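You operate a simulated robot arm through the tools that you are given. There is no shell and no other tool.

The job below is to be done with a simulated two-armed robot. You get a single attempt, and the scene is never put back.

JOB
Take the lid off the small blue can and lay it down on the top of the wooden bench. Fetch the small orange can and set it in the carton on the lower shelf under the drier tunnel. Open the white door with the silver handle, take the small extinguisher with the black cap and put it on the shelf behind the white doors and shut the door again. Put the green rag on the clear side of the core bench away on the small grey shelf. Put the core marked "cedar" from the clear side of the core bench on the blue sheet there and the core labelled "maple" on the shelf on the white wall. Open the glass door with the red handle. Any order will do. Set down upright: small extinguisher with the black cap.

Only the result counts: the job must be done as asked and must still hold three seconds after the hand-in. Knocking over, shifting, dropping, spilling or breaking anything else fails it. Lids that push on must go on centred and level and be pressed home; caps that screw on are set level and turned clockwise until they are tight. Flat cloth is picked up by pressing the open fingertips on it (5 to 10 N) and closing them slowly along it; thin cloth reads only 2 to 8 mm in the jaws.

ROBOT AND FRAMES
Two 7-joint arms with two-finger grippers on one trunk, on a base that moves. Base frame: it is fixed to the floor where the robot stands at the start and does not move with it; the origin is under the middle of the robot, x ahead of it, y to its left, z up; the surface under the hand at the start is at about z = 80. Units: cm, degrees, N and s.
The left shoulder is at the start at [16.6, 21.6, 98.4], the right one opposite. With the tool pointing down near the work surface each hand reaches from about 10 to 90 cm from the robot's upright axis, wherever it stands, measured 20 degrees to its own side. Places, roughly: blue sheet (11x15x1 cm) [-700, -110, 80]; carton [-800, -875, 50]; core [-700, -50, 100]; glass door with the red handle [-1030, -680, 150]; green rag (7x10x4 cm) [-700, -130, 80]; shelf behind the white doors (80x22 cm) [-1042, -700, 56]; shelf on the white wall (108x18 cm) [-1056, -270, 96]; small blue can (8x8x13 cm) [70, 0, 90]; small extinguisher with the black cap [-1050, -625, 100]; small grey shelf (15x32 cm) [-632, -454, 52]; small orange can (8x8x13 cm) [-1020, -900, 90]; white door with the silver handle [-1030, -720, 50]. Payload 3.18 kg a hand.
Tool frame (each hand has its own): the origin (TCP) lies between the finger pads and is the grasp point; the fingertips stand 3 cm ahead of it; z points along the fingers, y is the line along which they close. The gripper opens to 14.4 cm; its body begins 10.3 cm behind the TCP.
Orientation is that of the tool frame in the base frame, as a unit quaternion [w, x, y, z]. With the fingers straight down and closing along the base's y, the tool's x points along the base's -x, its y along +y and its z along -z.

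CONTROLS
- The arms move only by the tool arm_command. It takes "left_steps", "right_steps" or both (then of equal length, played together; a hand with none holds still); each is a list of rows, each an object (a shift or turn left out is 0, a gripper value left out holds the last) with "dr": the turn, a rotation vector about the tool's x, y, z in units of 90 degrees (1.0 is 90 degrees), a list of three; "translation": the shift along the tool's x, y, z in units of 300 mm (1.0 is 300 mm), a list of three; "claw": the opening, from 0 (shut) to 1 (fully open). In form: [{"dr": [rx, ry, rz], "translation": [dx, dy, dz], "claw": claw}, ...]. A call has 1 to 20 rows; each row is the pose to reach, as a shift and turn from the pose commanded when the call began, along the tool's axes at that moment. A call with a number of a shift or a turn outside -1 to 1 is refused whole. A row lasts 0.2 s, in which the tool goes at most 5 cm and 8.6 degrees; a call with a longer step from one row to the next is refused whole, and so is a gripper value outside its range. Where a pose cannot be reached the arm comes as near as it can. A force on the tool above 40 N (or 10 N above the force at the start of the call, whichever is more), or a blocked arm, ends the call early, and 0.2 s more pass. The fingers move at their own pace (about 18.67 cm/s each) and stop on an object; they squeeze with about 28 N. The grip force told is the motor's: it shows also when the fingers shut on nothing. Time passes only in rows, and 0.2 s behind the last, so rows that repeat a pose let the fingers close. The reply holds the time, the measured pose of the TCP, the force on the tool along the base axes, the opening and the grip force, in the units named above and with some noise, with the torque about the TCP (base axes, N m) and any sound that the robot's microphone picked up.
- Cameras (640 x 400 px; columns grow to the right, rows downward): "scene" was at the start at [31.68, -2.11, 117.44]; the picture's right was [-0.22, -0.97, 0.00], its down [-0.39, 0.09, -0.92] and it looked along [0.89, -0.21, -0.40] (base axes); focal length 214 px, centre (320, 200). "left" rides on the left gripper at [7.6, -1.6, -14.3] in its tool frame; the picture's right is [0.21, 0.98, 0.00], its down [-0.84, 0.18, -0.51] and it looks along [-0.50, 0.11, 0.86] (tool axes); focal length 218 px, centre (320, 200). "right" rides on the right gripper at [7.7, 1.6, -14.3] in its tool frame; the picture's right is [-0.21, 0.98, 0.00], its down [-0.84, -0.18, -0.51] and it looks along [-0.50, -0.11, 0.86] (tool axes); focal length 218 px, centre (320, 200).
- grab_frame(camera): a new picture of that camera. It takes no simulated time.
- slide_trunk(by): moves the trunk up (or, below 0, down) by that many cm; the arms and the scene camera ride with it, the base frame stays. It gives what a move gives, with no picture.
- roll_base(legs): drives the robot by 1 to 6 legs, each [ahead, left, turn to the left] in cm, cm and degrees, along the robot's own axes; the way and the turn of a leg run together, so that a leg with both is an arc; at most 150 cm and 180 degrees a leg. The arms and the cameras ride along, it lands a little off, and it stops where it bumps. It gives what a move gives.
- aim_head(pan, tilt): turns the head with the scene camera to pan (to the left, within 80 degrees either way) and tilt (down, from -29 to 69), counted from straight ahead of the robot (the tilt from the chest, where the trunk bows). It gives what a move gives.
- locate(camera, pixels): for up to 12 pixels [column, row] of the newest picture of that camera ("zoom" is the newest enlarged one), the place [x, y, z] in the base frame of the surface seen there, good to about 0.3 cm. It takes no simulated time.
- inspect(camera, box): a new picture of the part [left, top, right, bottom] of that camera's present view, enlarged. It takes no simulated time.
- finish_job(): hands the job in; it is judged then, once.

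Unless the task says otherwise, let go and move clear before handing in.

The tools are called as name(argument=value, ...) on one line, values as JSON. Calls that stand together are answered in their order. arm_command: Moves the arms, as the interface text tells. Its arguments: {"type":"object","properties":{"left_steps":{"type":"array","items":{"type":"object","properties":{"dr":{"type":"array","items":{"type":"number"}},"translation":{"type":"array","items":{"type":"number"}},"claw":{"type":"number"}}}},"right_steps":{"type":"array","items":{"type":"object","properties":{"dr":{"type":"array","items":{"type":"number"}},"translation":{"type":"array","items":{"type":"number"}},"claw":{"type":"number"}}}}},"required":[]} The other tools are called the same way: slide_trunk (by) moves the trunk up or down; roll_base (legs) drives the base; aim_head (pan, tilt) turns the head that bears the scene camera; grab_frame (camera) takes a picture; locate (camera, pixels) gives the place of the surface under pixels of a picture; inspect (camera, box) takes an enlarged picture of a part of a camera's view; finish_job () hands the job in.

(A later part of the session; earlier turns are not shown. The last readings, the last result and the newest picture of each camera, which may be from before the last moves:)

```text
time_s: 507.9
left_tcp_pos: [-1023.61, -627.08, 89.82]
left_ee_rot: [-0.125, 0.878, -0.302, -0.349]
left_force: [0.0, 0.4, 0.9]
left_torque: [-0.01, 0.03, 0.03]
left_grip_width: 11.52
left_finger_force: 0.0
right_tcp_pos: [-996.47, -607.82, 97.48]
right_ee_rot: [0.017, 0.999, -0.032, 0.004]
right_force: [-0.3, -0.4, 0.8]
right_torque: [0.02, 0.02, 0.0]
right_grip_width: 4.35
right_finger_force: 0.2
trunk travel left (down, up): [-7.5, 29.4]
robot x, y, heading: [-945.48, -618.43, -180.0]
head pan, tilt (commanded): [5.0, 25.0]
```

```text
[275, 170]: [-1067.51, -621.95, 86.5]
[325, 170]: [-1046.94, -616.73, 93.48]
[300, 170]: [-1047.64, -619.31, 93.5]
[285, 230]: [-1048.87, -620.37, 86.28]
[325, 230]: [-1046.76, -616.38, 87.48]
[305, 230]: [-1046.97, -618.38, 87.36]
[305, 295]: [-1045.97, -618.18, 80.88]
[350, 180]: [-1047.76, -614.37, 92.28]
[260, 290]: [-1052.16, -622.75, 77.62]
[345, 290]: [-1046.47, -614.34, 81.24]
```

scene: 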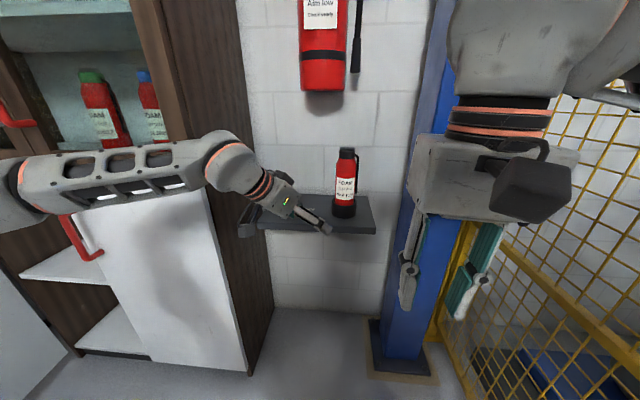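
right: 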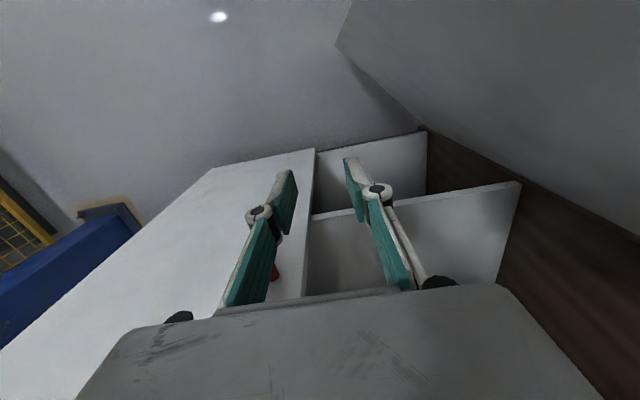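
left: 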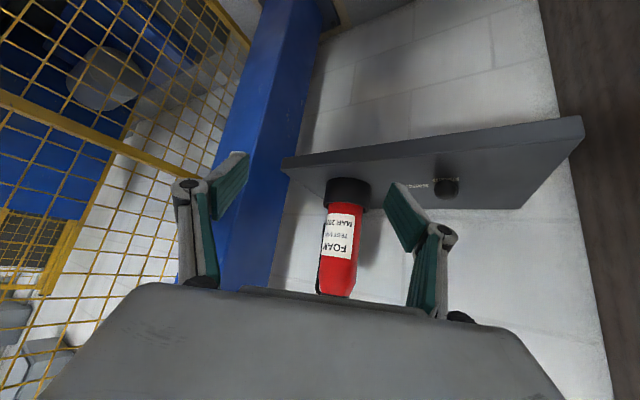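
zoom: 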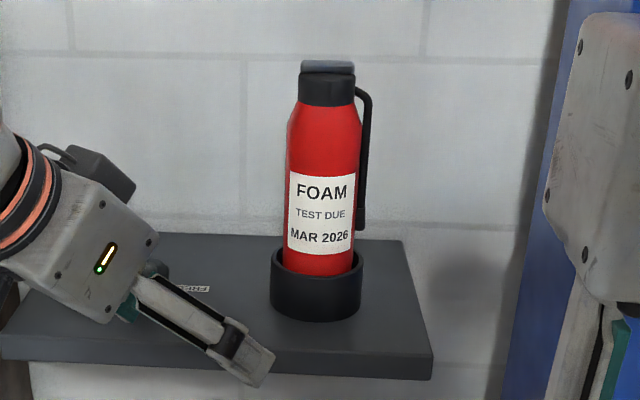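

The body centre is [-1050.1, -617.1], radius 3.4. I roll to the pre-grasp point 10 cm back along the hand's pointing direction.

roll_base(legs=[[18.7, -3.7, 0]])

grab_frame(camera="left")

grab_frame(camera="scene")

```text
time_s: 509.5
left_tcp_pos: [-1041.57, -625.52, 90.2]
left_ee_rot: [-0.133, 0.876, -0.297, -0.356]
left_force: [0.0, -0.7, 0.6]
left_torque: [0.02, 0.0, 0.01]
left_grip_width: 11.53
left_finger_force: 0.0
right_tcp_pos: [-1014.37, -606.46, 97.89]
right_ee_rot: [0.005, 1.0, -0.029, 0.001]
right_force: [0.3, -0.1, 0.7]
right_torque: [-0.03, 0.01, -0.03]
right_grip_width: 4.3
right_finger_force: 0.0
trunk travel left (down, up): [-7.5, 29.4]
robot x, y, heading: [-963.95, -615.22, -179.6]
head pan, tilt (commanded): [5.0, 25.0]
```

```text
taken
```

left: 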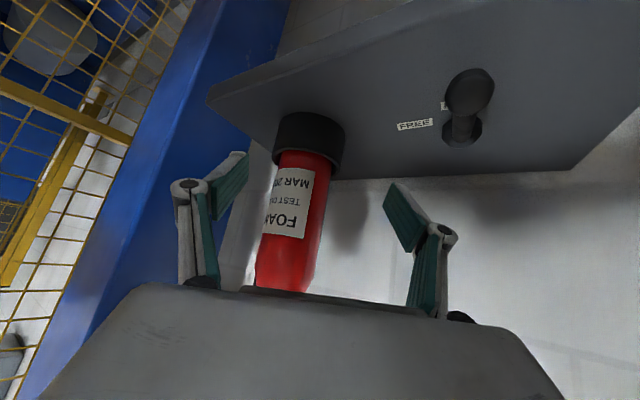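

```text
taken
```

scene: 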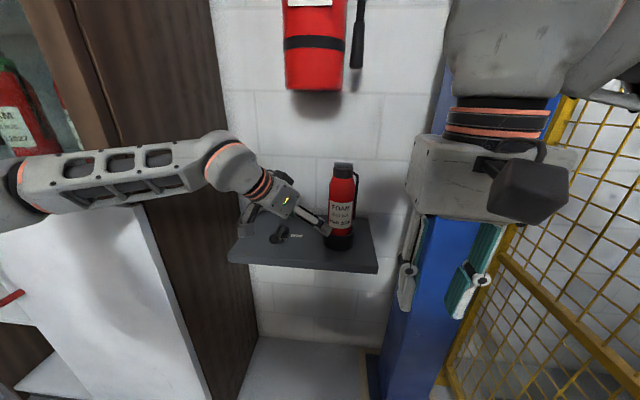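

The hand landed at [-1041.6, -625.5] and both hands' angles shifted a little, so I take a still reading and look at the left elbow for contact.

arm_command(left_steps=[{"translation": [0, 0, 0]}, {"translation": [0, 0, 0]}])

aim_head(pan=55, tilt=20)

grab_frame(camera="scene")

aim_head(pan=-65, tilt=20)

grab_frame(camera="scene")

```text
time_s: 510.1
left_tcp_pos: [-1041.57, -625.59, 90.44]
left_ee_rot: [-0.13, 0.876, -0.297, -0.356]
left_force: [0.1, 0.1, -1.4]
left_torque: [0.0, 0.0, 0.01]
left_grip_width: 11.51
left_finger_force: 0.1
right_tcp_pos: [-1014.34, -606.56, 98.08]
right_ee_rot: [0.006, 1.0, -0.026, -0.001]
right_force: [0.2, -0.1, -0.3]
right_torque: [-0.03, 0.0, 0.0]
right_grip_width: 4.33
right_finger_force: 0.0
trunk travel left (down, up): [-7.5, 29.4]
robot x, y, heading: [-963.91, -615.18, -179.1]
head pan, tilt (commanded): [5.0, 25.0]
```

```text
time_s: 511.3
left_tcp_pos: [-1041.42, -625.61, 90.35]
left_ee_rot: [-0.132, 0.876, -0.297, -0.355]
left_force: [0.3, 0.0, -0.1]
left_torque: [0.0, 0.02, 0.03]
left_grip_width: 11.52
left_finger_force: 0.0
right_tcp_pos: [-1014.29, -606.64, 98.05]
right_ee_rot: [0.006, 1.0, -0.026, 0.0]
right_force: [0.5, -0.6, -0.4]
right_torque: [0.01, 0.01, 0.0]
right_grip_width: 4.29
right_finger_force: 0.1
trunk travel left (down, up): [-7.5, 29.4]
robot x, y, heading: [-963.66, -615.16, -179.4]
head pan, tilt (commanded): [55.0, 20.0]
```

```text
taken
```

scene: 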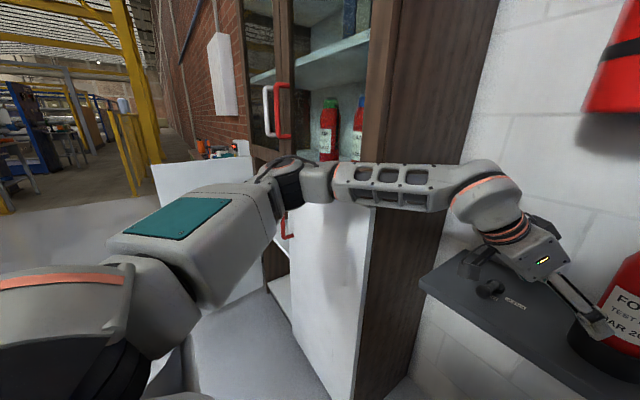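

```text
time_s: 513.3
left_tcp_pos: [-1041.52, -625.57, 90.22]
left_ee_rot: [-0.132, 0.877, -0.297, -0.355]
left_force: [-0.2, -0.6, 0.5]
left_torque: [0.02, 0.01, -0.02]
left_grip_width: 11.52
left_finger_force: 0.1
right_tcp_pos: [-1014.32, -606.6, 97.87]
right_ee_rot: [0.006, 1.0, -0.027, 0.001]
right_force: [-0.4, 0.0, -0.5]
right_torque: [0.02, 0.03, 0.04]
right_grip_width: 4.33
right_finger_force: 0.0
trunk travel left (down, up): [-7.5, 29.4]
robot x, y, heading: [-963.89, -615.16, -179.6]
head pan, tilt (commanded): [-65.0, 20.0]
```

```text
taken
```

scene: 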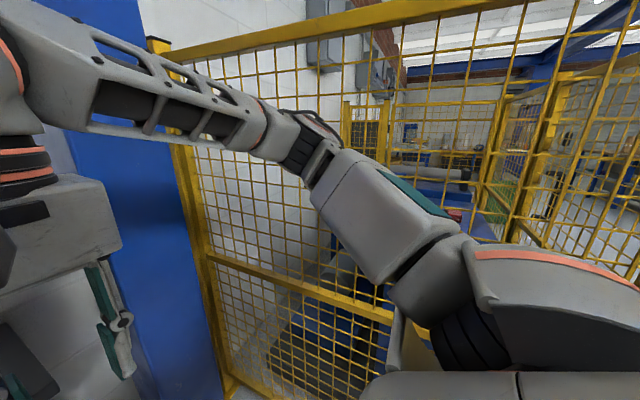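

The right elbow is very close to the cage mesh, so I must not go further in +y with the base. I will align with the arm instead: first open fully and move the left hand 4 cm in +y.

arm_command(left_steps=[{"translation": [0, 0, 0], "claw": 1}, {"translation": [-0.028, -0.053, 0.03]}, {"translation": [-0.057, -0.105, 0.059]}, {"translation": [-0.057, -0.105, 0.059]}])

grab_frame(camera="left")

```text
time_s: 514.3
left_tcp_pos: [-1041.54, -621.71, 90.24]
left_ee_rot: [-0.132, 0.877, -0.297, -0.355]
left_force: [-0.1, -0.3, -0.1]
left_torque: [-0.02, -0.03, 0.05]
left_grip_width: 14.39
left_finger_force: 0.0
right_tcp_pos: [-1014.35, -606.56, 97.92]
right_ee_rot: [0.006, 1.0, -0.026, 0.001]
right_force: [-0.1, -0.3, 0.2]
right_torque: [-0.01, 0.01, 0.0]
right_grip_width: 4.31
right_finger_force: 0.0
trunk travel left (down, up): [-7.5, 29.4]
robot x, y, heading: [-963.93, -615.16, -179.8]
head pan, tilt (commanded): [-65.0, 20.0]
```

```text
taken
```

left: 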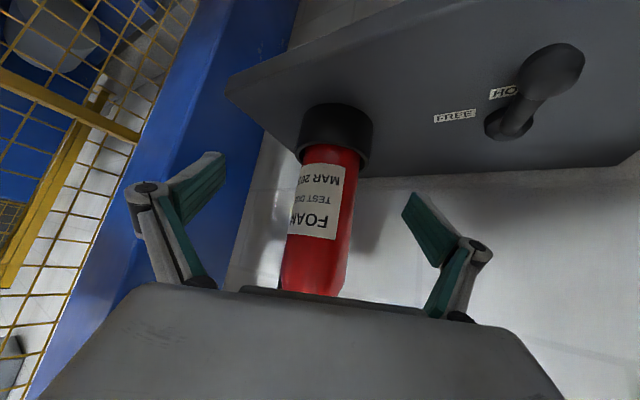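

The extinguisher is centred between the wide-open fingers. I advance halfway (5 cm) with the arm and check that it keeps its height.

arm_command(left_steps=[{"translation": [-0.038, 0.009, 0.037]}, {"translation": [-0.076, 0.018, 0.075]}, {"translation": [-0.114, 0.028, 0.112]}, {"translation": [-0.114, 0.028, 0.112]}])

grab_frame(camera="left")

```text
time_s: 515.3
left_tcp_pos: [-1046.0, -619.07, 90.19]
left_ee_rot: [-0.131, 0.877, -0.296, -0.356]
left_force: [-0.7, -0.3, 0.4]
left_torque: [0.02, 0.0, 0.01]
left_grip_width: 14.41
left_finger_force: 0.2
right_tcp_pos: [-1014.37, -606.59, 97.88]
right_ee_rot: [0.006, 1.0, -0.026, 0.001]
right_force: [-0.5, -0.1, 0.1]
right_torque: [-0.02, -0.01, 0.01]
right_grip_width: 4.29
right_finger_force: 0.2
trunk travel left (down, up): [-7.5, 29.4]
robot x, y, heading: [-963.8, -614.72, -179.8]
head pan, tilt (commanded): [-65.0, 20.0]
```

```text
taken
```

left: 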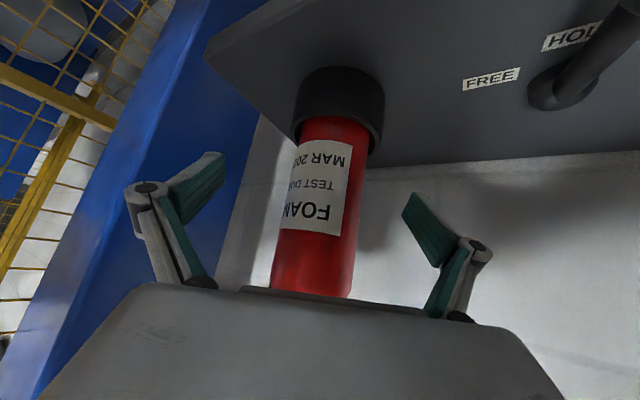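

Height and alignment hold. I advance the last 4 cm and close on the body.

arm_command(left_steps=[{"translation": [-0.047, 0.013, 0.046]}, {"translation": [-0.094, 0.026, 0.092]}, {"translation": [-0.094, 0.026, 0.092]}, {"translation": [-0.094, 0.026, 0.092], "claw": 0.75}, {"translation": [-0.094, 0.026, 0.092], "claw": 0.6}, {"translation": [-0.094, 0.026, 0.092], "claw": 0.5}, {"translation": [-0.094, 0.026, 0.092], "claw": 0.4}, {"translation": [-0.094, 0.026, 0.092], "claw": 0.2}, {"translation": [-0.094, 0.026, 0.092], "claw": 0.2}])

grab_frame(camera="left")

aim_head(pan=15, tilt=30)

grab_frame(camera="scene")

```text
time_s: 517.3
left_tcp_pos: [-1049.78, -617.49, 90.21]
left_ee_rot: [-0.131, 0.877, -0.297, -0.356]
left_force: [-6.7, -9.8, 2.3]
left_torque: [-0.93, 0.54, 0.08]
left_grip_width: 7.05
left_finger_force: 28.2
right_tcp_pos: [-1014.48, -606.61, 97.87]
right_ee_rot: [0.006, 1.0, -0.027, 0.0]
right_force: [-0.7, -0.2, -0.7]
right_torque: [0.01, 0.01, -0.02]
right_grip_width: 4.34
right_finger_force: 0.1
trunk travel left (down, up): [-7.5, 29.4]
robot x, y, heading: [-964.09, -615.5, -179.6]
head pan, tilt (commanded): [-65.0, 20.0]
```

```text
taken
```

left: 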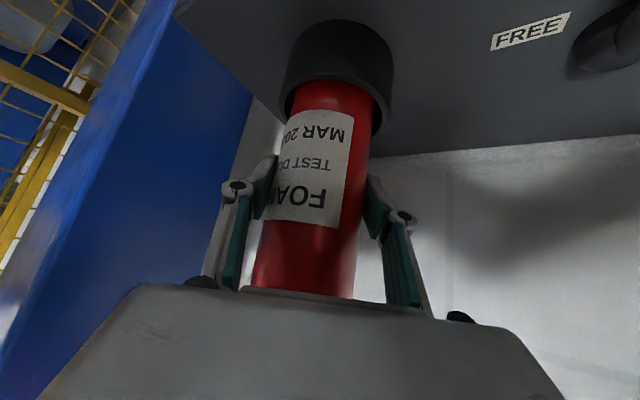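

```text
time_s: 518.8
left_tcp_pos: [-1049.63, -617.47, 90.25]
left_ee_rot: [-0.133, 0.876, -0.298, -0.355]
left_force: [-4.7, -10.5, 5.8]
left_torque: [-0.73, 0.44, 0.09]
left_grip_width: 7.08
left_finger_force: 28.2
right_tcp_pos: [-1014.42, -606.59, 97.94]
right_ee_rot: [0.004, 1.0, -0.026, 0.001]
right_force: [-0.5, -0.3, 0.6]
right_torque: [0.02, 0.03, 0.03]
right_grip_width: 4.31
right_finger_force: 0.1
trunk travel left (down, up): [-7.5, 29.4]
robot x, y, heading: [-964.35, -614.95, -179.6]
head pan, tilt (commanded): [15.0, 30.0]
```

```text
taken
```

scene: 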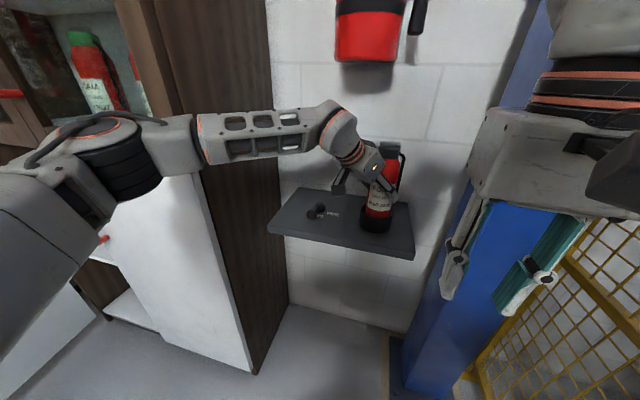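

The body is gripped at 7.05 cm with 28 N; a sideways 11 N shows a few millimetres of misfit. I ease that and lift straight up 7 cm, slowly, out of the cup.

arm_command(left_steps=[{"translation": [0, 0.008, 0]}, {"translation": [-0.02, 0.008, -0.02]}, {"translation": [-0.045, 0.008, -0.045]}, {"translation": [-0.07, 0.008, -0.071]}, {"translation": [-0.094, 0.007, -0.095]}, {"translation": [-0.117, 0.006, -0.119]}, {"translation": [-0.141, 0.005, -0.143]}, {"translation": [-0.164, 0.004, -0.166]}, {"translation": [-0.164, 0.004, -0.166]}])

grab_frame(camera="left")

grab_frame(camera="scene")

```text
time_s: 520.8
left_tcp_pos: [-1049.8, -617.72, 91.94]
left_ee_rot: [-0.131, 0.877, -0.295, -0.355]
left_force: [4.9, 2.1, -22.8]
left_torque: [-0.11, -0.55, -0.27]
left_grip_width: 7.02
left_finger_force: 28.2
left hand out of reach, approached as far as the arm can: row 3, 4, 5, 6, 7, 8, 9
right_tcp_pos: [-1014.38, -606.4, 97.79]
right_ee_rot: [0.005, 1.0, -0.026, 0.002]
right_force: [0.5, 0.4, -0.3]
right_torque: [-0.02, 0.04, -0.01]
right_grip_width: 4.34
right_finger_force: 0.0
trunk travel left (down, up): [-7.5, 29.4]
robot x, y, heading: [-963.83, -614.92, -179.7]
head pan, tilt (commanded): [15.0, 30.0]
```

```text
taken
```

left: 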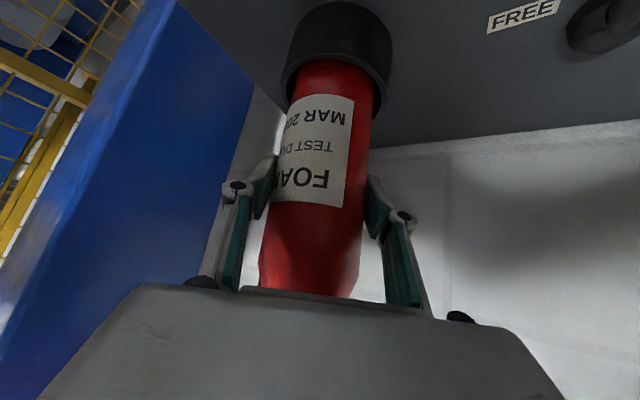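

```text
taken
```

scene: 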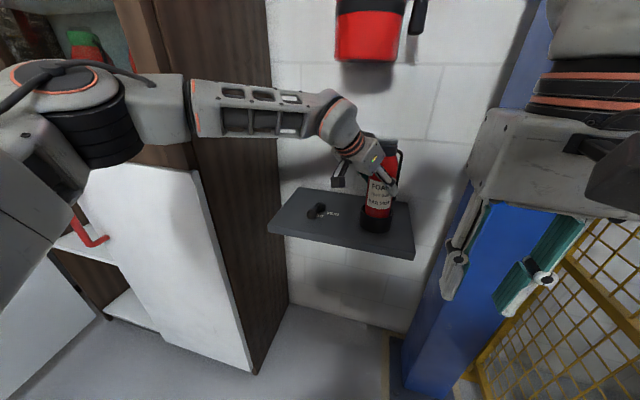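

The arm is at its upper reach: it rose only 1.7 cm. I set the extinguisher back down in its cup, open, and withdraw along the approach to come again with the base closer.

arm_command(left_steps=[{"translation": [0.01, 0, 0.01]}, {"translation": [0.02, 0, 0.02]}, {"translation": [0.03, 0, 0.03]}, {"translation": [0.038, 0, 0.038]}, {"translation": [0.038, 0, 0.038]}])

```text
time_s: 522.0
left_tcp_pos: [-1049.78, -617.85, 90.94]
left_ee_rot: [-0.131, 0.875, -0.297, -0.359]
left_force: [-2.3, 2.3, 23.4]
left_torque: [0.28, 0.27, -0.42]
left_grip_width: 7.05
left_finger_force: 27.7
right_tcp_pos: [-1014.38, -606.59, 97.94]
right_ee_rot: [0.005, 1.0, -0.025, 0.002]
right_force: [1.0, 0.0, -0.1]
right_torque: [0.01, -0.02, 0.02]
right_grip_width: 4.31
right_finger_force: 0.1
trunk travel left (down, up): [-7.5, 29.4]
robot x, y, heading: [-963.85, -614.82, -179.7]
head pan, tilt (commanded): [15.0, 30.0]
```

It is seated again (23 N down). I open the fingers and retreat.

arm_command(left_steps=[{"translation": [0, 0, 0], "claw": 0.6}, {"translation": [0, 0, 0], "claw": 0.8}, {"translation": [0, 0, 0], "claw": 1}, {"translation": [0, 0, 0], "claw": 1}])

arm_command(left_steps=[{"translation": [0.09, -0.025, -0.09]}, {"translation": [0.18, -0.05, -0.18]}, {"translation": [0.25, -0.1, -0.25]}, {"translation": [0.32, -0.15, -0.32]}, {"translation": [0.39, -0.21, -0.39]}, {"translation": [0.39, -0.21, -0.39]}])

grab_frame(camera="left")

grab_frame(camera="scene")

```text
time_s: 523.0
left_tcp_pos: [-1049.81, -617.62, 90.63]
left_ee_rot: [-0.132, 0.877, -0.297, -0.355]
left_force: [0.1, 0.0, -0.1]
left_torque: [0.03, 0.01, 0.02]
left_grip_width: 14.41
left_finger_force: 0.0
right_tcp_pos: [-1014.45, -606.53, 97.8]
right_ee_rot: [0.006, 1.0, -0.025, 0.001]
right_force: [-0.2, 0.0, -0.2]
right_torque: [-0.01, 0.02, -0.05]
right_grip_width: 4.32
right_finger_force: 0.0
trunk travel left (down, up): [-7.5, 29.4]
robot x, y, heading: [-964.3, -614.97, -179.5]
head pan, tilt (commanded): [15.0, 30.0]
```

```text
time_s: 524.4
left_tcp_pos: [-1032.95, -622.97, 90.86]
left_ee_rot: [-0.132, 0.877, -0.296, -0.355]
left_force: [-0.3, 0.0, -0.3]
left_torque: [0.05, -0.01, 0.02]
left_grip_width: 14.37
left_finger_force: 0.2
right_tcp_pos: [-1014.35, -606.46, 97.87]
right_ee_rot: [0.004, 1.0, -0.026, 0.002]
right_force: [-0.5, -0.5, 0.5]
right_torque: [0.0, -0.01, 0.02]
right_grip_width: 4.33
right_finger_force: 0.0
trunk travel left (down, up): [-7.5, 29.4]
robot x, y, heading: [-963.93, -615.1, -179.4]
head pan, tilt (commanded): [15.0, 30.0]
```

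```text
taken
```

left: 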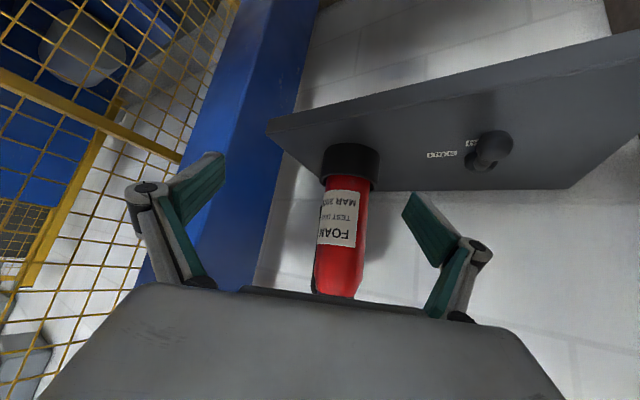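

```text
taken
```

scene: 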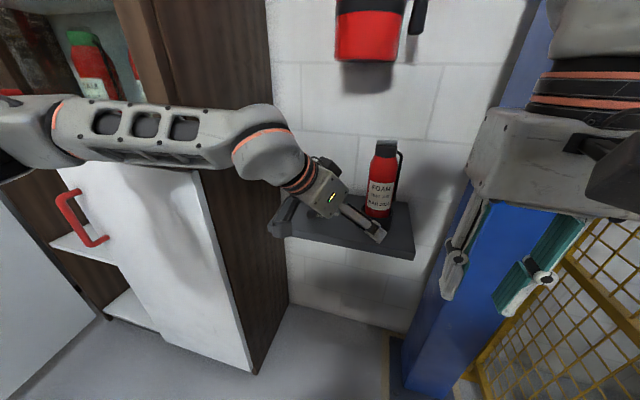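

The extinguisher still stands in its cup. I raise the trunk 6 cm now, with the hand free, to gain upward reach, and see whether the hand keeps its angle.

slide_trunk(by=6)

```text
time_s: 525.4
left_tcp_pos: [-1033.47, -622.27, 96.66]
left_ee_rot: [-0.128, 0.879, -0.297, -0.35]
left_force: [-0.9, -0.2, 0.4]
left_torque: [-0.01, -0.02, -0.03]
left_grip_width: 14.37
left_finger_force: 0.1
right_tcp_pos: [-1015.28, -605.97, 103.67]
right_ee_rot: [0.01, 1.0, -0.025, 0.003]
right_force: [0.2, 0.4, 0.2]
right_torque: [0.02, 0.0, 0.0]
right_grip_width: 4.31
right_finger_force: 0.0
trunk travel left (down, up): [-13.5, 23.4]
robot x, y, heading: [-964.07, -615.08, -179.4]
head pan, tilt (commanded): [15.0, 30.0]
```

The hand rose 6 cm with its angle kept. I lower the hand again to z 90.5, roll 8 cm nearer and re-approach.

arm_command(left_steps=[{"translation": [0.05, 0, 0.05]}, {"translation": [0.1, 0.003, 0.1]}, {"translation": [0.145, 0.004, 0.147]}, {"translation": [0.145, 0.004, 0.147]}])

roll_base(legs=[[8, 1, -0.4]])

grab_frame(camera="left")

grab_frame(camera="scene")

```text
time_s: 526.4
left_tcp_pos: [-1033.56, -622.32, 90.48]
left_ee_rot: [-0.129, 0.879, -0.298, -0.35]
left_force: [0.0, 0.9, -0.4]
left_torque: [-0.01, 0.04, -0.01]
left_grip_width: 14.4
left_finger_force: 0.0
right_tcp_pos: [-1015.23, -605.86, 103.35]
right_ee_rot: [0.01, 1.0, -0.026, 0.006]
right_force: [-0.1, 0.0, 0.7]
right_torque: [-0.02, -0.02, 0.03]
right_grip_width: 4.3
right_finger_force: 0.0
trunk travel left (down, up): [-13.5, 23.4]
robot x, y, heading: [-963.74, -614.97, -179.4]
head pan, tilt (commanded): [15.0, 30.0]
```

```text
time_s: 527.5
left_tcp_pos: [-1041.52, -622.46, 90.23]
left_ee_rot: [-0.127, 0.878, -0.302, -0.348]
left_force: [-0.3, 0.2, 0.5]
left_torque: [-0.04, 0.01, 0.01]
left_grip_width: 14.38
left_finger_force: 0.1
right_tcp_pos: [-1023.28, -605.74, 103.15]
right_ee_rot: [0.015, 0.999, -0.03, 0.007]
right_force: [-0.5, 1.0, 0.8]
right_torque: [0.01, 0.03, 0.03]
right_grip_width: 4.31
right_finger_force: 0.1
trunk travel left (down, up): [-13.5, 23.4]
robot x, y, heading: [-971.93, -615.48, -179.6]
head pan, tilt (commanded): [15.0, 30.0]
```

```text
taken
```

left: 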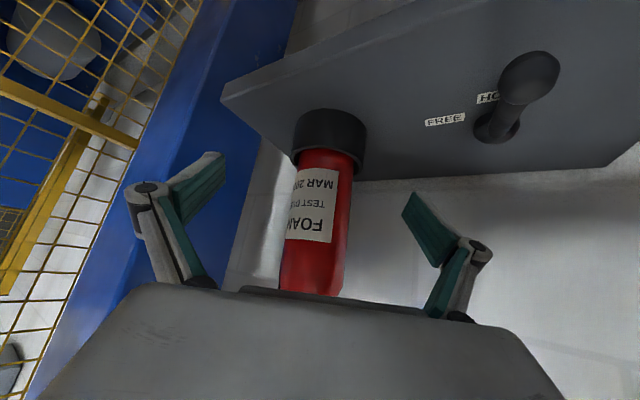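

```text
taken
```

scene: 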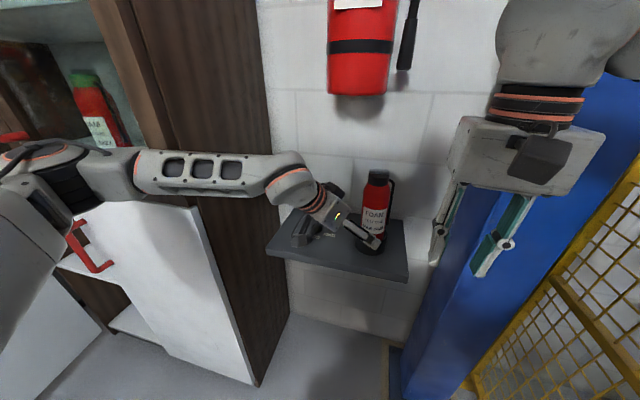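

Aligned again at [-1041.5, -622.5, 90.2]. I advance to the body, close and lift in small steps.

arm_command(left_steps=[{"translation": [-0.077, 0.013, 0.073]}, {"translation": [-0.153, 0.026, 0.147]}, {"translation": [-0.23, 0.039, 0.22]}, {"translation": [-0.23, 0.039, 0.22]}, {"translation": [-0.23, 0.039, 0.22], "claw": 0.75}, {"translation": [-0.23, 0.039, 0.22], "claw": 0.6}, {"translation": [-0.23, 0.039, 0.22], "claw": 0.5}, {"translation": [-0.23, 0.039, 0.22], "claw": 0.3}, {"translation": [-0.23, 0.039, 0.22], "claw": 0.2}, {"translation": [-0.23, 0.039, 0.22], "claw": 0.2}])

```text
time_s: 529.7
left_tcp_pos: [-1049.87, -617.51, 90.22]
left_ee_rot: [-0.126, 0.878, -0.302, -0.349]
left_force: [-0.7, -4.2, -0.4]
left_torque: [-0.67, 0.25, -0.04]
left_grip_width: 7.01
left_finger_force: 27.7
right_tcp_pos: [-1023.03, -605.75, 103.28]
right_ee_rot: [0.014, 0.999, -0.03, 0.006]
right_force: [0.1, -0.3, -0.5]
right_torque: [-0.02, 0.01, -0.01]
right_grip_width: 4.33
right_finger_force: 0.0
trunk travel left (down, up): [-13.5, 23.4]
robot x, y, heading: [-972.32, -616.06, -179.9]
head pan, tilt (commanded): [15.0, 30.0]
```

arm_command(left_steps=[{"translation": [-0.023, 0, -0.024]}, {"translation": [-0.046, 0, -0.048]}, {"translation": [-0.069, 0, -0.072]}, {"translation": [-0.092, 0, -0.097]}, {"translation": [-0.115, 0, -0.121]}, {"translation": [-0.138, 0, -0.145]}, {"translation": [-0.161, 0, -0.169]}, {"translation": [-0.161, 0, -0.169]}])

grab_frame(camera="left")

grab_frame(camera="scene")

```text
time_s: 531.5
left_tcp_pos: [-1049.81, -617.66, 96.99]
left_ee_rot: [-0.127, 0.879, -0.302, -0.347]
left_force: [2.4, -0.3, -24.4]
left_torque: [-0.29, -0.45, -0.1]
left_grip_width: 6.94
left_finger_force: 27.7
right_tcp_pos: [-1023.02, -605.68, 103.25]
right_ee_rot: [0.015, 0.999, -0.03, 0.007]
right_force: [-0.6, -0.7, 0.8]
right_torque: [-0.02, 0.03, 0.0]
right_grip_width: 4.29
right_finger_force: 0.0
trunk travel left (down, up): [-13.5, 23.4]
robot x, y, heading: [-972.24, -615.75, -180.1]
head pan, tilt (commanded): [15.0, 30.0]
```

```text
taken
```

left: 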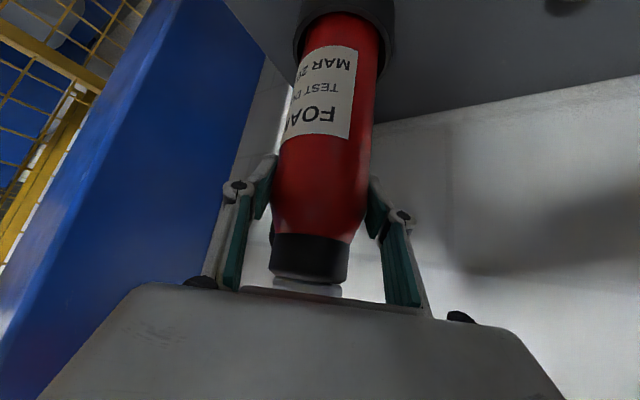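

```text
taken
```

scene: 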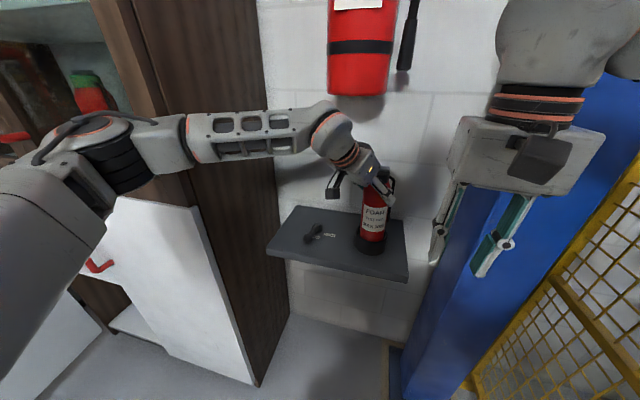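

The fingers slid up the body while the extinguisher stayed: 24 N was not enough, and the lever on the shelf is marked FREE / HOLD, so the cup is latched. I open, withdraw and look at the lever.

arm_command(left_steps=[{"translation": [0, 0, 0], "claw": 0.6}, {"translation": [0, 0, 0], "claw": 0.8}, {"translation": [0, 0, 0], "claw": 1}, {"translation": [0.03, 0, 0.03], "claw": 1}, {"translation": [0.12, -0.025, -0.06]}, {"translation": [0.21, -0.05, -0.15]}, {"translation": [0.29, -0.08, -0.24]}, {"translation": [0.38, -0.12, -0.33]}, {"translation": [0.46, -0.17, -0.42]}, {"translation": [0.46, -0.17, -0.42]}])

grab_frame(camera="scene")

inspect(camera="scene", box=[250, 160, 430, 290])

grab_frame(camera="left")

```text
time_s: 533.7
left_tcp_pos: [-1031.89, -625.22, 97.12]
left_ee_rot: [-0.127, 0.878, -0.302, -0.349]
left_force: [0.0, 0.3, 0.9]
left_torque: [0.01, -0.01, -0.02]
left_grip_width: 14.39
left_finger_force: 0.0
right_tcp_pos: [-1022.92, -605.86, 103.38]
right_ee_rot: [0.015, 0.999, -0.029, 0.005]
right_force: [0.1, 0.5, -1.1]
right_torque: [0.0, -0.04, -0.03]
right_grip_width: 4.34
right_finger_force: 0.0
trunk travel left (down, up): [-13.5, 23.4]
robot x, y, heading: [-972.27, -616.07, -180.0]
head pan, tilt (commanded): [15.0, 30.0]
```

```text
taken
```

scene: 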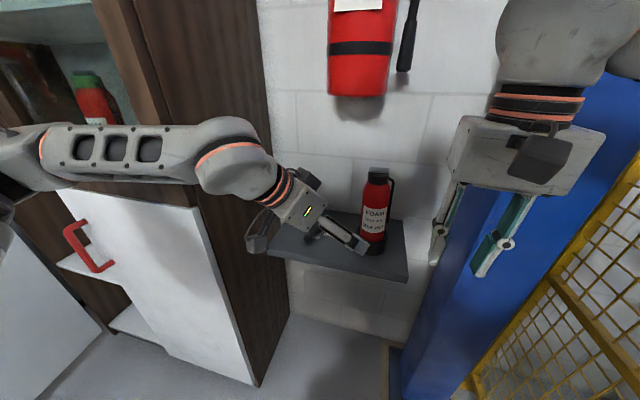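

```text
3.08 times, centred on (340, 225) of scene
```

zoom: 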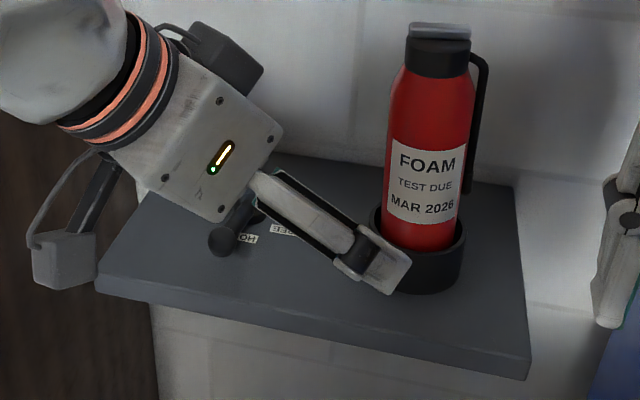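

```text
taken
```

left: 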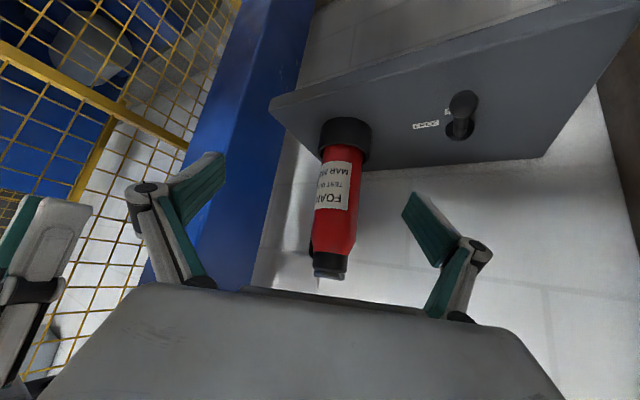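

The lever's knob (zoom 222, 240) points at HOLD; FREE is to its right. I roll back to clear the hand from the view and inspect the lever.

roll_base(legs=[[-30, 4, 0]])

aim_head(pan=0, tilt=20)

grab_frame(camera="scene")

inspect(camera="scene", box=[270, 160, 400, 240])

```text
time_s: 535.7
left_tcp_pos: [-1002.17, -628.78, 97.11]
left_ee_rot: [-0.126, 0.878, -0.302, -0.349]
left_force: [0.0, -0.2, 0.2]
left_torque: [0.03, -0.01, -0.05]
left_grip_width: 14.41
left_finger_force: 0.0
right_tcp_pos: [-993.36, -609.47, 103.23]
right_ee_rot: [0.017, 0.999, -0.029, 0.005]
right_force: [0.6, -0.9, 0.2]
right_torque: [0.03, 0.04, -0.03]
right_grip_width: 4.31
right_finger_force: 0.1
trunk travel left (down, up): [-13.5, 23.4]
robot x, y, heading: [-942.32, -620.09, -179.7]
head pan, tilt (commanded): [15.0, 30.0]
```

```text
time_s: 536.5
left_tcp_pos: [-1002.32, -628.84, 96.95]
left_ee_rot: [-0.124, 0.879, -0.301, -0.349]
left_force: [0.9, -0.1, 0.4]
left_torque: [-0.02, 0.02, 0.02]
left_grip_width: 14.38
left_finger_force: 0.1
right_tcp_pos: [-993.45, -609.5, 103.4]
right_ee_rot: [0.017, 0.999, -0.028, 0.004]
right_force: [-0.1, 0.2, -0.3]
right_torque: [-0.03, -0.02, 0.0]
right_grip_width: 4.35
right_finger_force: 0.0
trunk travel left (down, up): [-13.5, 23.4]
robot x, y, heading: [-941.95, -619.84, -179.7]
head pan, tilt (commanded): [0.0, 20.0]
```

```text
taken
```

scene: 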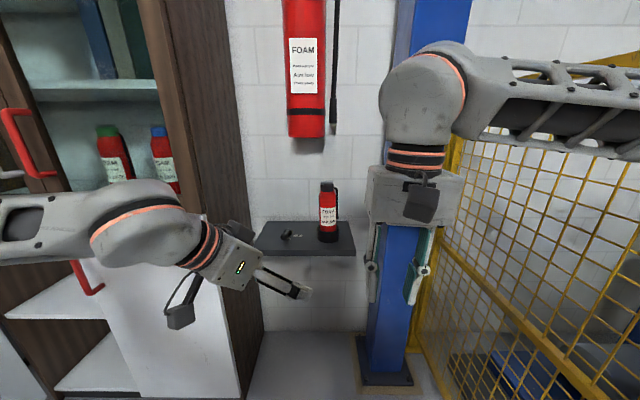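

```text
4.92 times, centred on (335, 200) of scene
```

zoom: 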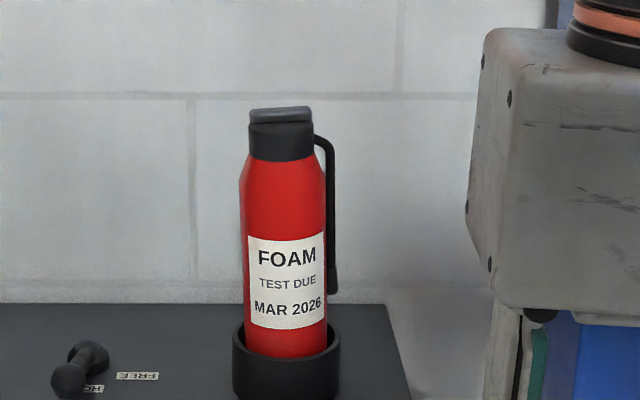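

inspect(camera="scene", box=[255, 215, 355, 260])

locate(camera="zoom", pixels=[[160, 165], [170, 150], [185, 130], [205, 120], [195, 110], [210, 125], [220, 160], [240, 140], [280, 130], [190, 145], [150, 170], [175, 125]])

```text
6.40 times, centred on (305, 238) of scene
```

zoom: 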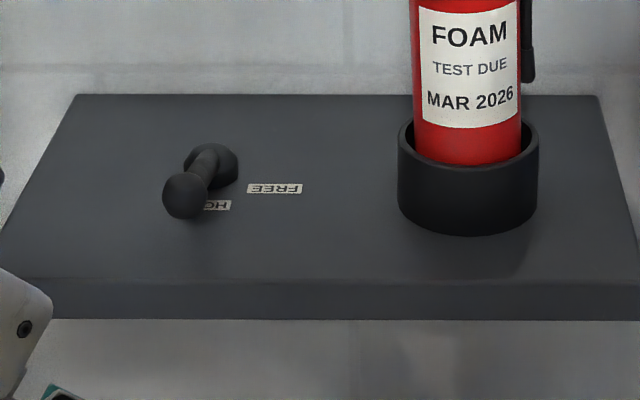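

```text
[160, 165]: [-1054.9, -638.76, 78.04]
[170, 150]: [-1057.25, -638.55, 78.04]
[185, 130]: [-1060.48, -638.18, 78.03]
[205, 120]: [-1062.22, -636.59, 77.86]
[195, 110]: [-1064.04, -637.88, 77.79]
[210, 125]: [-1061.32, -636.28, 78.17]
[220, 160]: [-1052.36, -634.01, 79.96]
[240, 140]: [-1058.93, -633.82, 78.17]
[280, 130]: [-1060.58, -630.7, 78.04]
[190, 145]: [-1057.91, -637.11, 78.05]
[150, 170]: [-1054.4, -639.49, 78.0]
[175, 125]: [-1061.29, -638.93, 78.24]
```

locate(camera="zoom", pixels=[[183, 185], [183, 200], [200, 170], [220, 152], [228, 170], [172, 195], [275, 188], [218, 206], [210, 150], [195, 210], [250, 188], [300, 188]])

grab_frame(camera="left")

inspect(camera="left", box=[380, 60, 560, 200])

```text
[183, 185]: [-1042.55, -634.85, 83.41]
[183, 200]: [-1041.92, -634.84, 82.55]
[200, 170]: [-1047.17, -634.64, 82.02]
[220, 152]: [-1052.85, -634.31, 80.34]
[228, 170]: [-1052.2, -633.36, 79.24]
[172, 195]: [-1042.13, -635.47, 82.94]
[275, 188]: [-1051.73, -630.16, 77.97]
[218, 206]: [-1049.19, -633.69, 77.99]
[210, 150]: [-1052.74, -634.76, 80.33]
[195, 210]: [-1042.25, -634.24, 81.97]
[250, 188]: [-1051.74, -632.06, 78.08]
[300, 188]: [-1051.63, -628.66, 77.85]
```

```text
taken
```

left: 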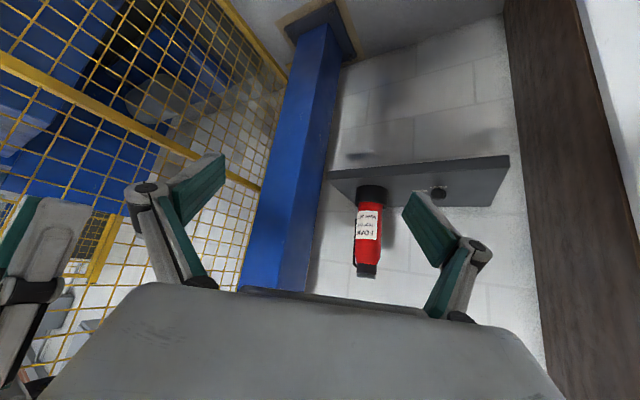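

```text
2.86 times, centred on (470, 130) of left
```

zoom: 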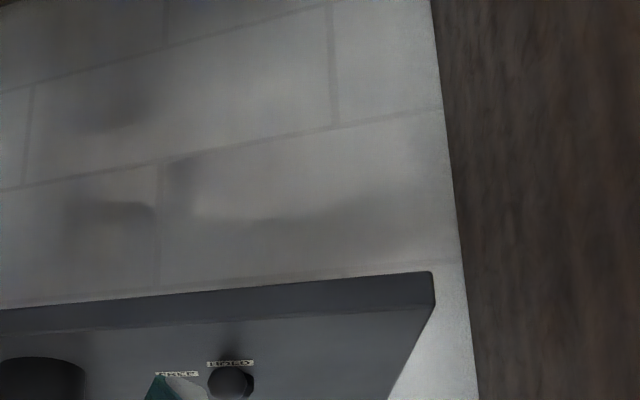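

The lever's base is at [-1053.5, -634] and its knob at [-1043, -634.8, 82.7], lying along HOLD; FREE is about 63 degrees round toward +y. I close the left fingers, turn the hand straight ahead and use the tip to sweep the lever to FREE.

arm_command(left_steps=[{"translation": [0, 0, 0], "dr": [-0.058, 0, -0.061], "claw": 0.3}, {"translation": [0, 0, 0], "dr": [-0.116, 0, -0.122], "claw": 0}, {"translation": [0, 0, 0], "dr": [-0.174, 0, -0.183]}, {"translation": [0, 0, 0], "dr": [-0.232, 0, -0.244]}, {"translation": [0, 0, 0], "dr": [-0.291, -0.003, -0.306]}, {"translation": [0, 0, 0], "dr": [-0.291, -0.003, -0.306]}])

grab_frame(camera="scene")

grab_frame(camera="left")

```text
time_s: 537.9
left_tcp_pos: [-1002.13, -628.79, 97.14]
left_ee_rot: [-0.003, 0.929, 0.002, -0.369]
left_force: [0.1, -0.2, -0.4]
left_torque: [-0.03, 0.0, -0.02]
left_grip_width: 0.01
left_finger_force: 27.9
right_tcp_pos: [-993.43, -609.55, 103.33]
right_ee_rot: [0.016, 0.999, -0.029, 0.004]
right_force: [-0.2, -0.6, -0.1]
right_torque: [0.01, 0.0, 0.0]
right_grip_width: 4.31
right_finger_force: 0.1
trunk travel left (down, up): [-13.5, 23.4]
robot x, y, heading: [-942.23, -619.72, -179.6]
head pan, tilt (commanded): [0.0, 20.0]
```

```text
taken
```

scene: 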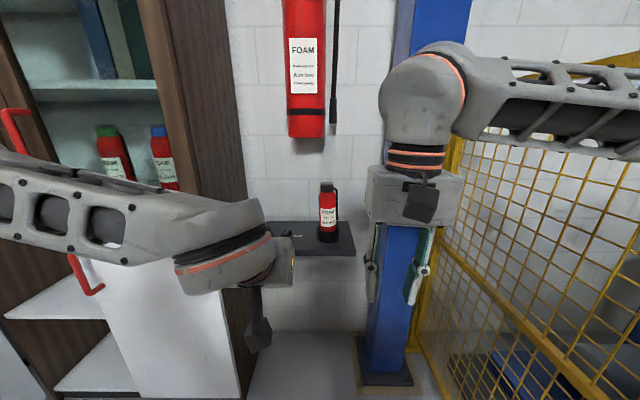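

```text
taken
```

left: 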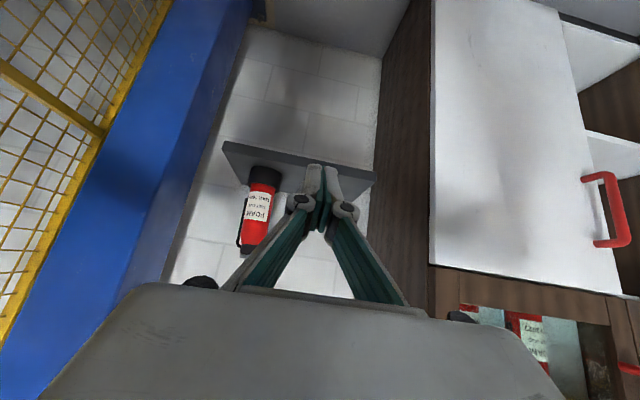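

The hand now points straight ahead, fingers closed. I roll so that the hand stands left of the knob, still above the shelf.

roll_base(legs=[[0, 11.2, -0.4], [34, 0, 0]])

grab_frame(camera="scene")

grab_frame(camera="left")

```text
time_s: 541.4
left_tcp_pos: [-1037.01, -638.87, 97.12]
left_ee_rot: [-0.006, 0.929, -0.005, -0.37]
left_force: [-0.7, -0.9, -0.9]
left_torque: [0.01, 0.0, 0.0]
left_grip_width: 0.0
left_finger_force: 27.5
right_tcp_pos: [-1027.94, -619.7, 103.38]
right_ee_rot: [0.016, 0.999, -0.036, 0.005]
right_force: [-0.4, -0.1, -0.5]
right_torque: [0.0, -0.03, 0.0]
right_grip_width: 4.31
right_finger_force: 0.1
trunk travel left (down, up): [-13.5, 23.4]
robot x, y, heading: [-977.08, -630.76, 179.6]
head pan, tilt (commanded): [0.0, 20.0]
```

```text
taken
```

scene: 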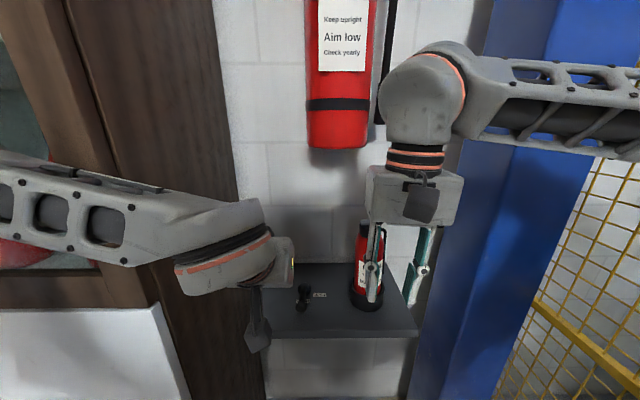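

```text
taken
```

left: 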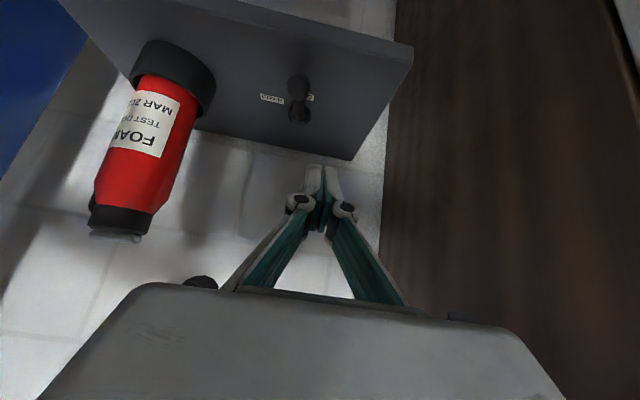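

inspect(camera="left", box=[220, 50, 400, 170])

locate(camera="zoom", pixels=[[275, 95], [275, 130], [285, 115], [277, 175], [275, 215], [180, 150], [325, 145], [300, 95], [255, 95]])

```text
3.33 times, centred on (310, 110) of left
```

zoom: 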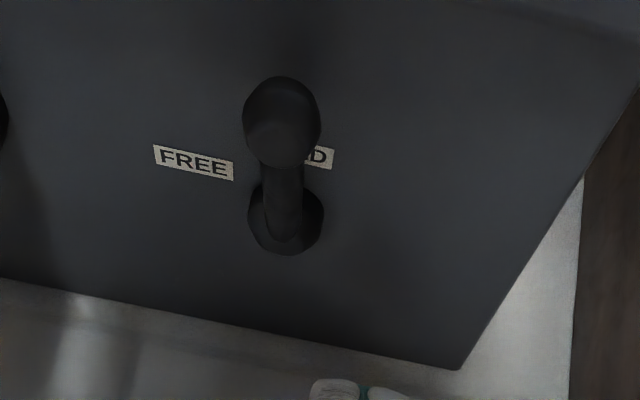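

```text
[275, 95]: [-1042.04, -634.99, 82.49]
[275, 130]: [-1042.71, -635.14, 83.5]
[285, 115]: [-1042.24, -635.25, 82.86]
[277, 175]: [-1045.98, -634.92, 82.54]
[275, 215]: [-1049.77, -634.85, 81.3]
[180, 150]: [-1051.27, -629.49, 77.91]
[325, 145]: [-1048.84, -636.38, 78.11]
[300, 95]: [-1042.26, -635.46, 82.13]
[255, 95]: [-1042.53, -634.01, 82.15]
```

The lever lies straight along +x (y -634.9) at HOLD and FREE is 68 degrees toward +y. I lower the closed fingertips to the knob's -y side.

arm_command(left_steps=[{"translation": [0.034, 0.037, 0.091]}, {"translation": [0.067, 0.037, 0.182]}, {"translation": [0.1, 0.037, 0.273]}, {"translation": [0.134, 0.037, 0.364]}, {"translation": [0.168, 0.037, 0.455]}, {"translation": [0.168, 0.037, 0.455]}])

grab_frame(camera="left")

inspect(camera="scene", box=[230, 230, 430, 360])

```text
time_s: 543.0
left_tcp_pos: [-1041.51, -639.85, 86.51]
left_ee_rot: [-0.008, 0.921, -0.003, -0.39]
left_force: [-0.7, -0.2, 0.0]
left_torque: [0.01, -0.02, -0.04]
left_grip_width: 0.03
left_finger_force: 27.8
right_tcp_pos: [-1026.19, -619.92, 104.02]
right_ee_rot: [0.018, 0.999, -0.031, -0.003]
right_force: [0.1, -0.3, 1.1]
right_torque: [-0.03, 0.03, -0.03]
right_grip_width: 4.32
right_finger_force: 0.1
trunk travel left (down, up): [-13.5, 23.4]
robot x, y, heading: [-976.85, -630.91, 179.8]
head pan, tilt (commanded): [0.0, 20.0]
stopped in row 6 (left hand): the arm was blocked; the commanded pose is now the measured one
```

```text
taken
```

left: 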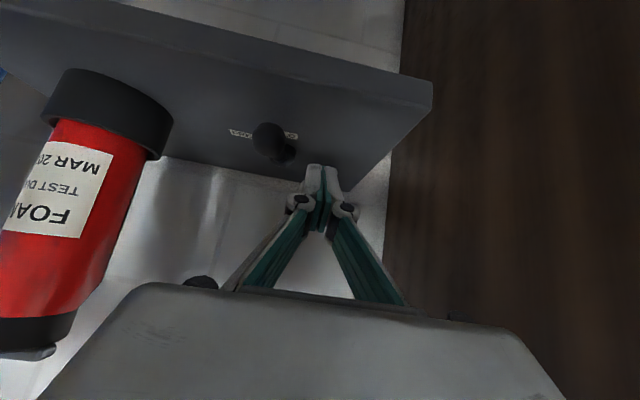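

```text
3.08 times, centred on (330, 295) of scene
```

zoom: 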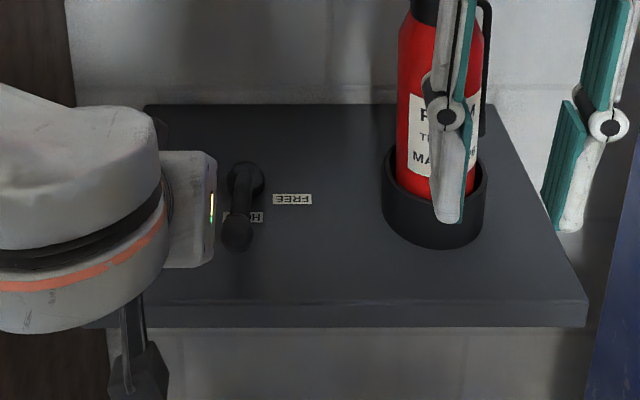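

The arm was blocked: with the base this close the left elbow is against the glass door's front. I raise the hand, roll back 10 cm and use a longer reach.

arm_command(left_steps=[{"translation": [-0.03, 0, -0.08]}, {"translation": [-0.07, 0, -0.17]}, {"translation": [-0.1, 0, -0.25]}, {"translation": [-0.1, 0, -0.25]}])

roll_base(legs=[[-11, -1, 0]])

aim_head(pan=45, tilt=20)

grab_frame(camera="scene")

```text
time_s: 544.0
left_tcp_pos: [-1039.78, -640.05, 92.19]
left_ee_rot: [-0.008, 0.927, -0.004, -0.375]
left_force: [-0.6, -0.4, -0.4]
left_torque: [0.01, 0.04, 0.01]
left_grip_width: 0.01
left_finger_force: 28.0
right_tcp_pos: [-1027.94, -619.9, 103.37]
right_ee_rot: [0.016, 0.999, -0.035, 0.005]
right_force: [-0.5, 0.0, -0.1]
right_torque: [0.01, -0.03, 0.0]
right_grip_width: 4.34
right_finger_force: 0.1
trunk travel left (down, up): [-13.5, 23.4]
robot x, y, heading: [-977.1, -630.76, 179.8]
head pan, tilt (commanded): [0.0, 20.0]
```

```text
time_s: 545.2
left_tcp_pos: [-1028.85, -639.25, 92.15]
left_ee_rot: [-0.007, 0.926, -0.004, -0.376]
left_force: [1.0, 0.0, 0.0]
left_torque: [-0.01, -0.01, 0.01]
left_grip_width: 0.02
left_finger_force: 28.8
right_tcp_pos: [-1016.97, -619.07, 103.36]
right_ee_rot: [0.016, 0.999, -0.034, 0.004]
right_force: [0.2, -0.4, -0.4]
right_torque: [0.0, 0.04, 0.01]
right_grip_width: 4.31
right_finger_force: 0.1
trunk travel left (down, up): [-13.5, 23.4]
robot x, y, heading: [-965.88, -630.06, 179.6]
head pan, tilt (commanded): [0.0, 20.0]
```

```text
time_s: 546.3
left_tcp_pos: [-1028.87, -639.32, 92.22]
left_ee_rot: [-0.006, 0.926, -0.003, -0.377]
left_force: [0.1, 0.2, -0.2]
left_torque: [-0.01, -0.03, 0.07]
left_grip_width: 0.02
left_finger_force: 28.4
right_tcp_pos: [-1017.05, -618.91, 103.31]
right_ee_rot: [0.016, 0.999, -0.034, 0.004]
right_force: [-0.2, -0.2, 0.1]
right_torque: [0.01, -0.01, -0.01]
right_grip_width: 4.32
right_finger_force: 0.0
trunk travel left (down, up): [-13.5, 23.4]
robot x, y, heading: [-966.03, -629.85, 179.4]
head pan, tilt (commanded): [45.0, 20.0]
```

```text
taken
```

scene: 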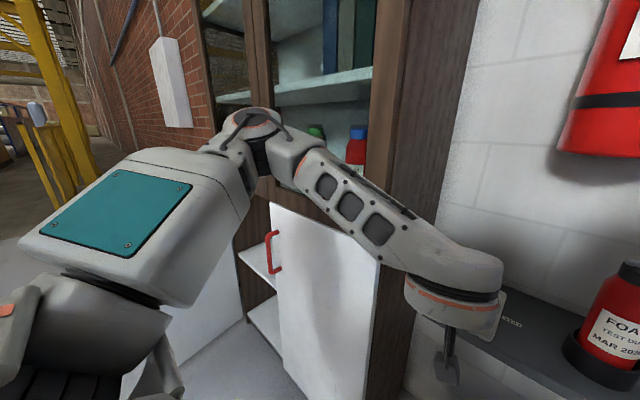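

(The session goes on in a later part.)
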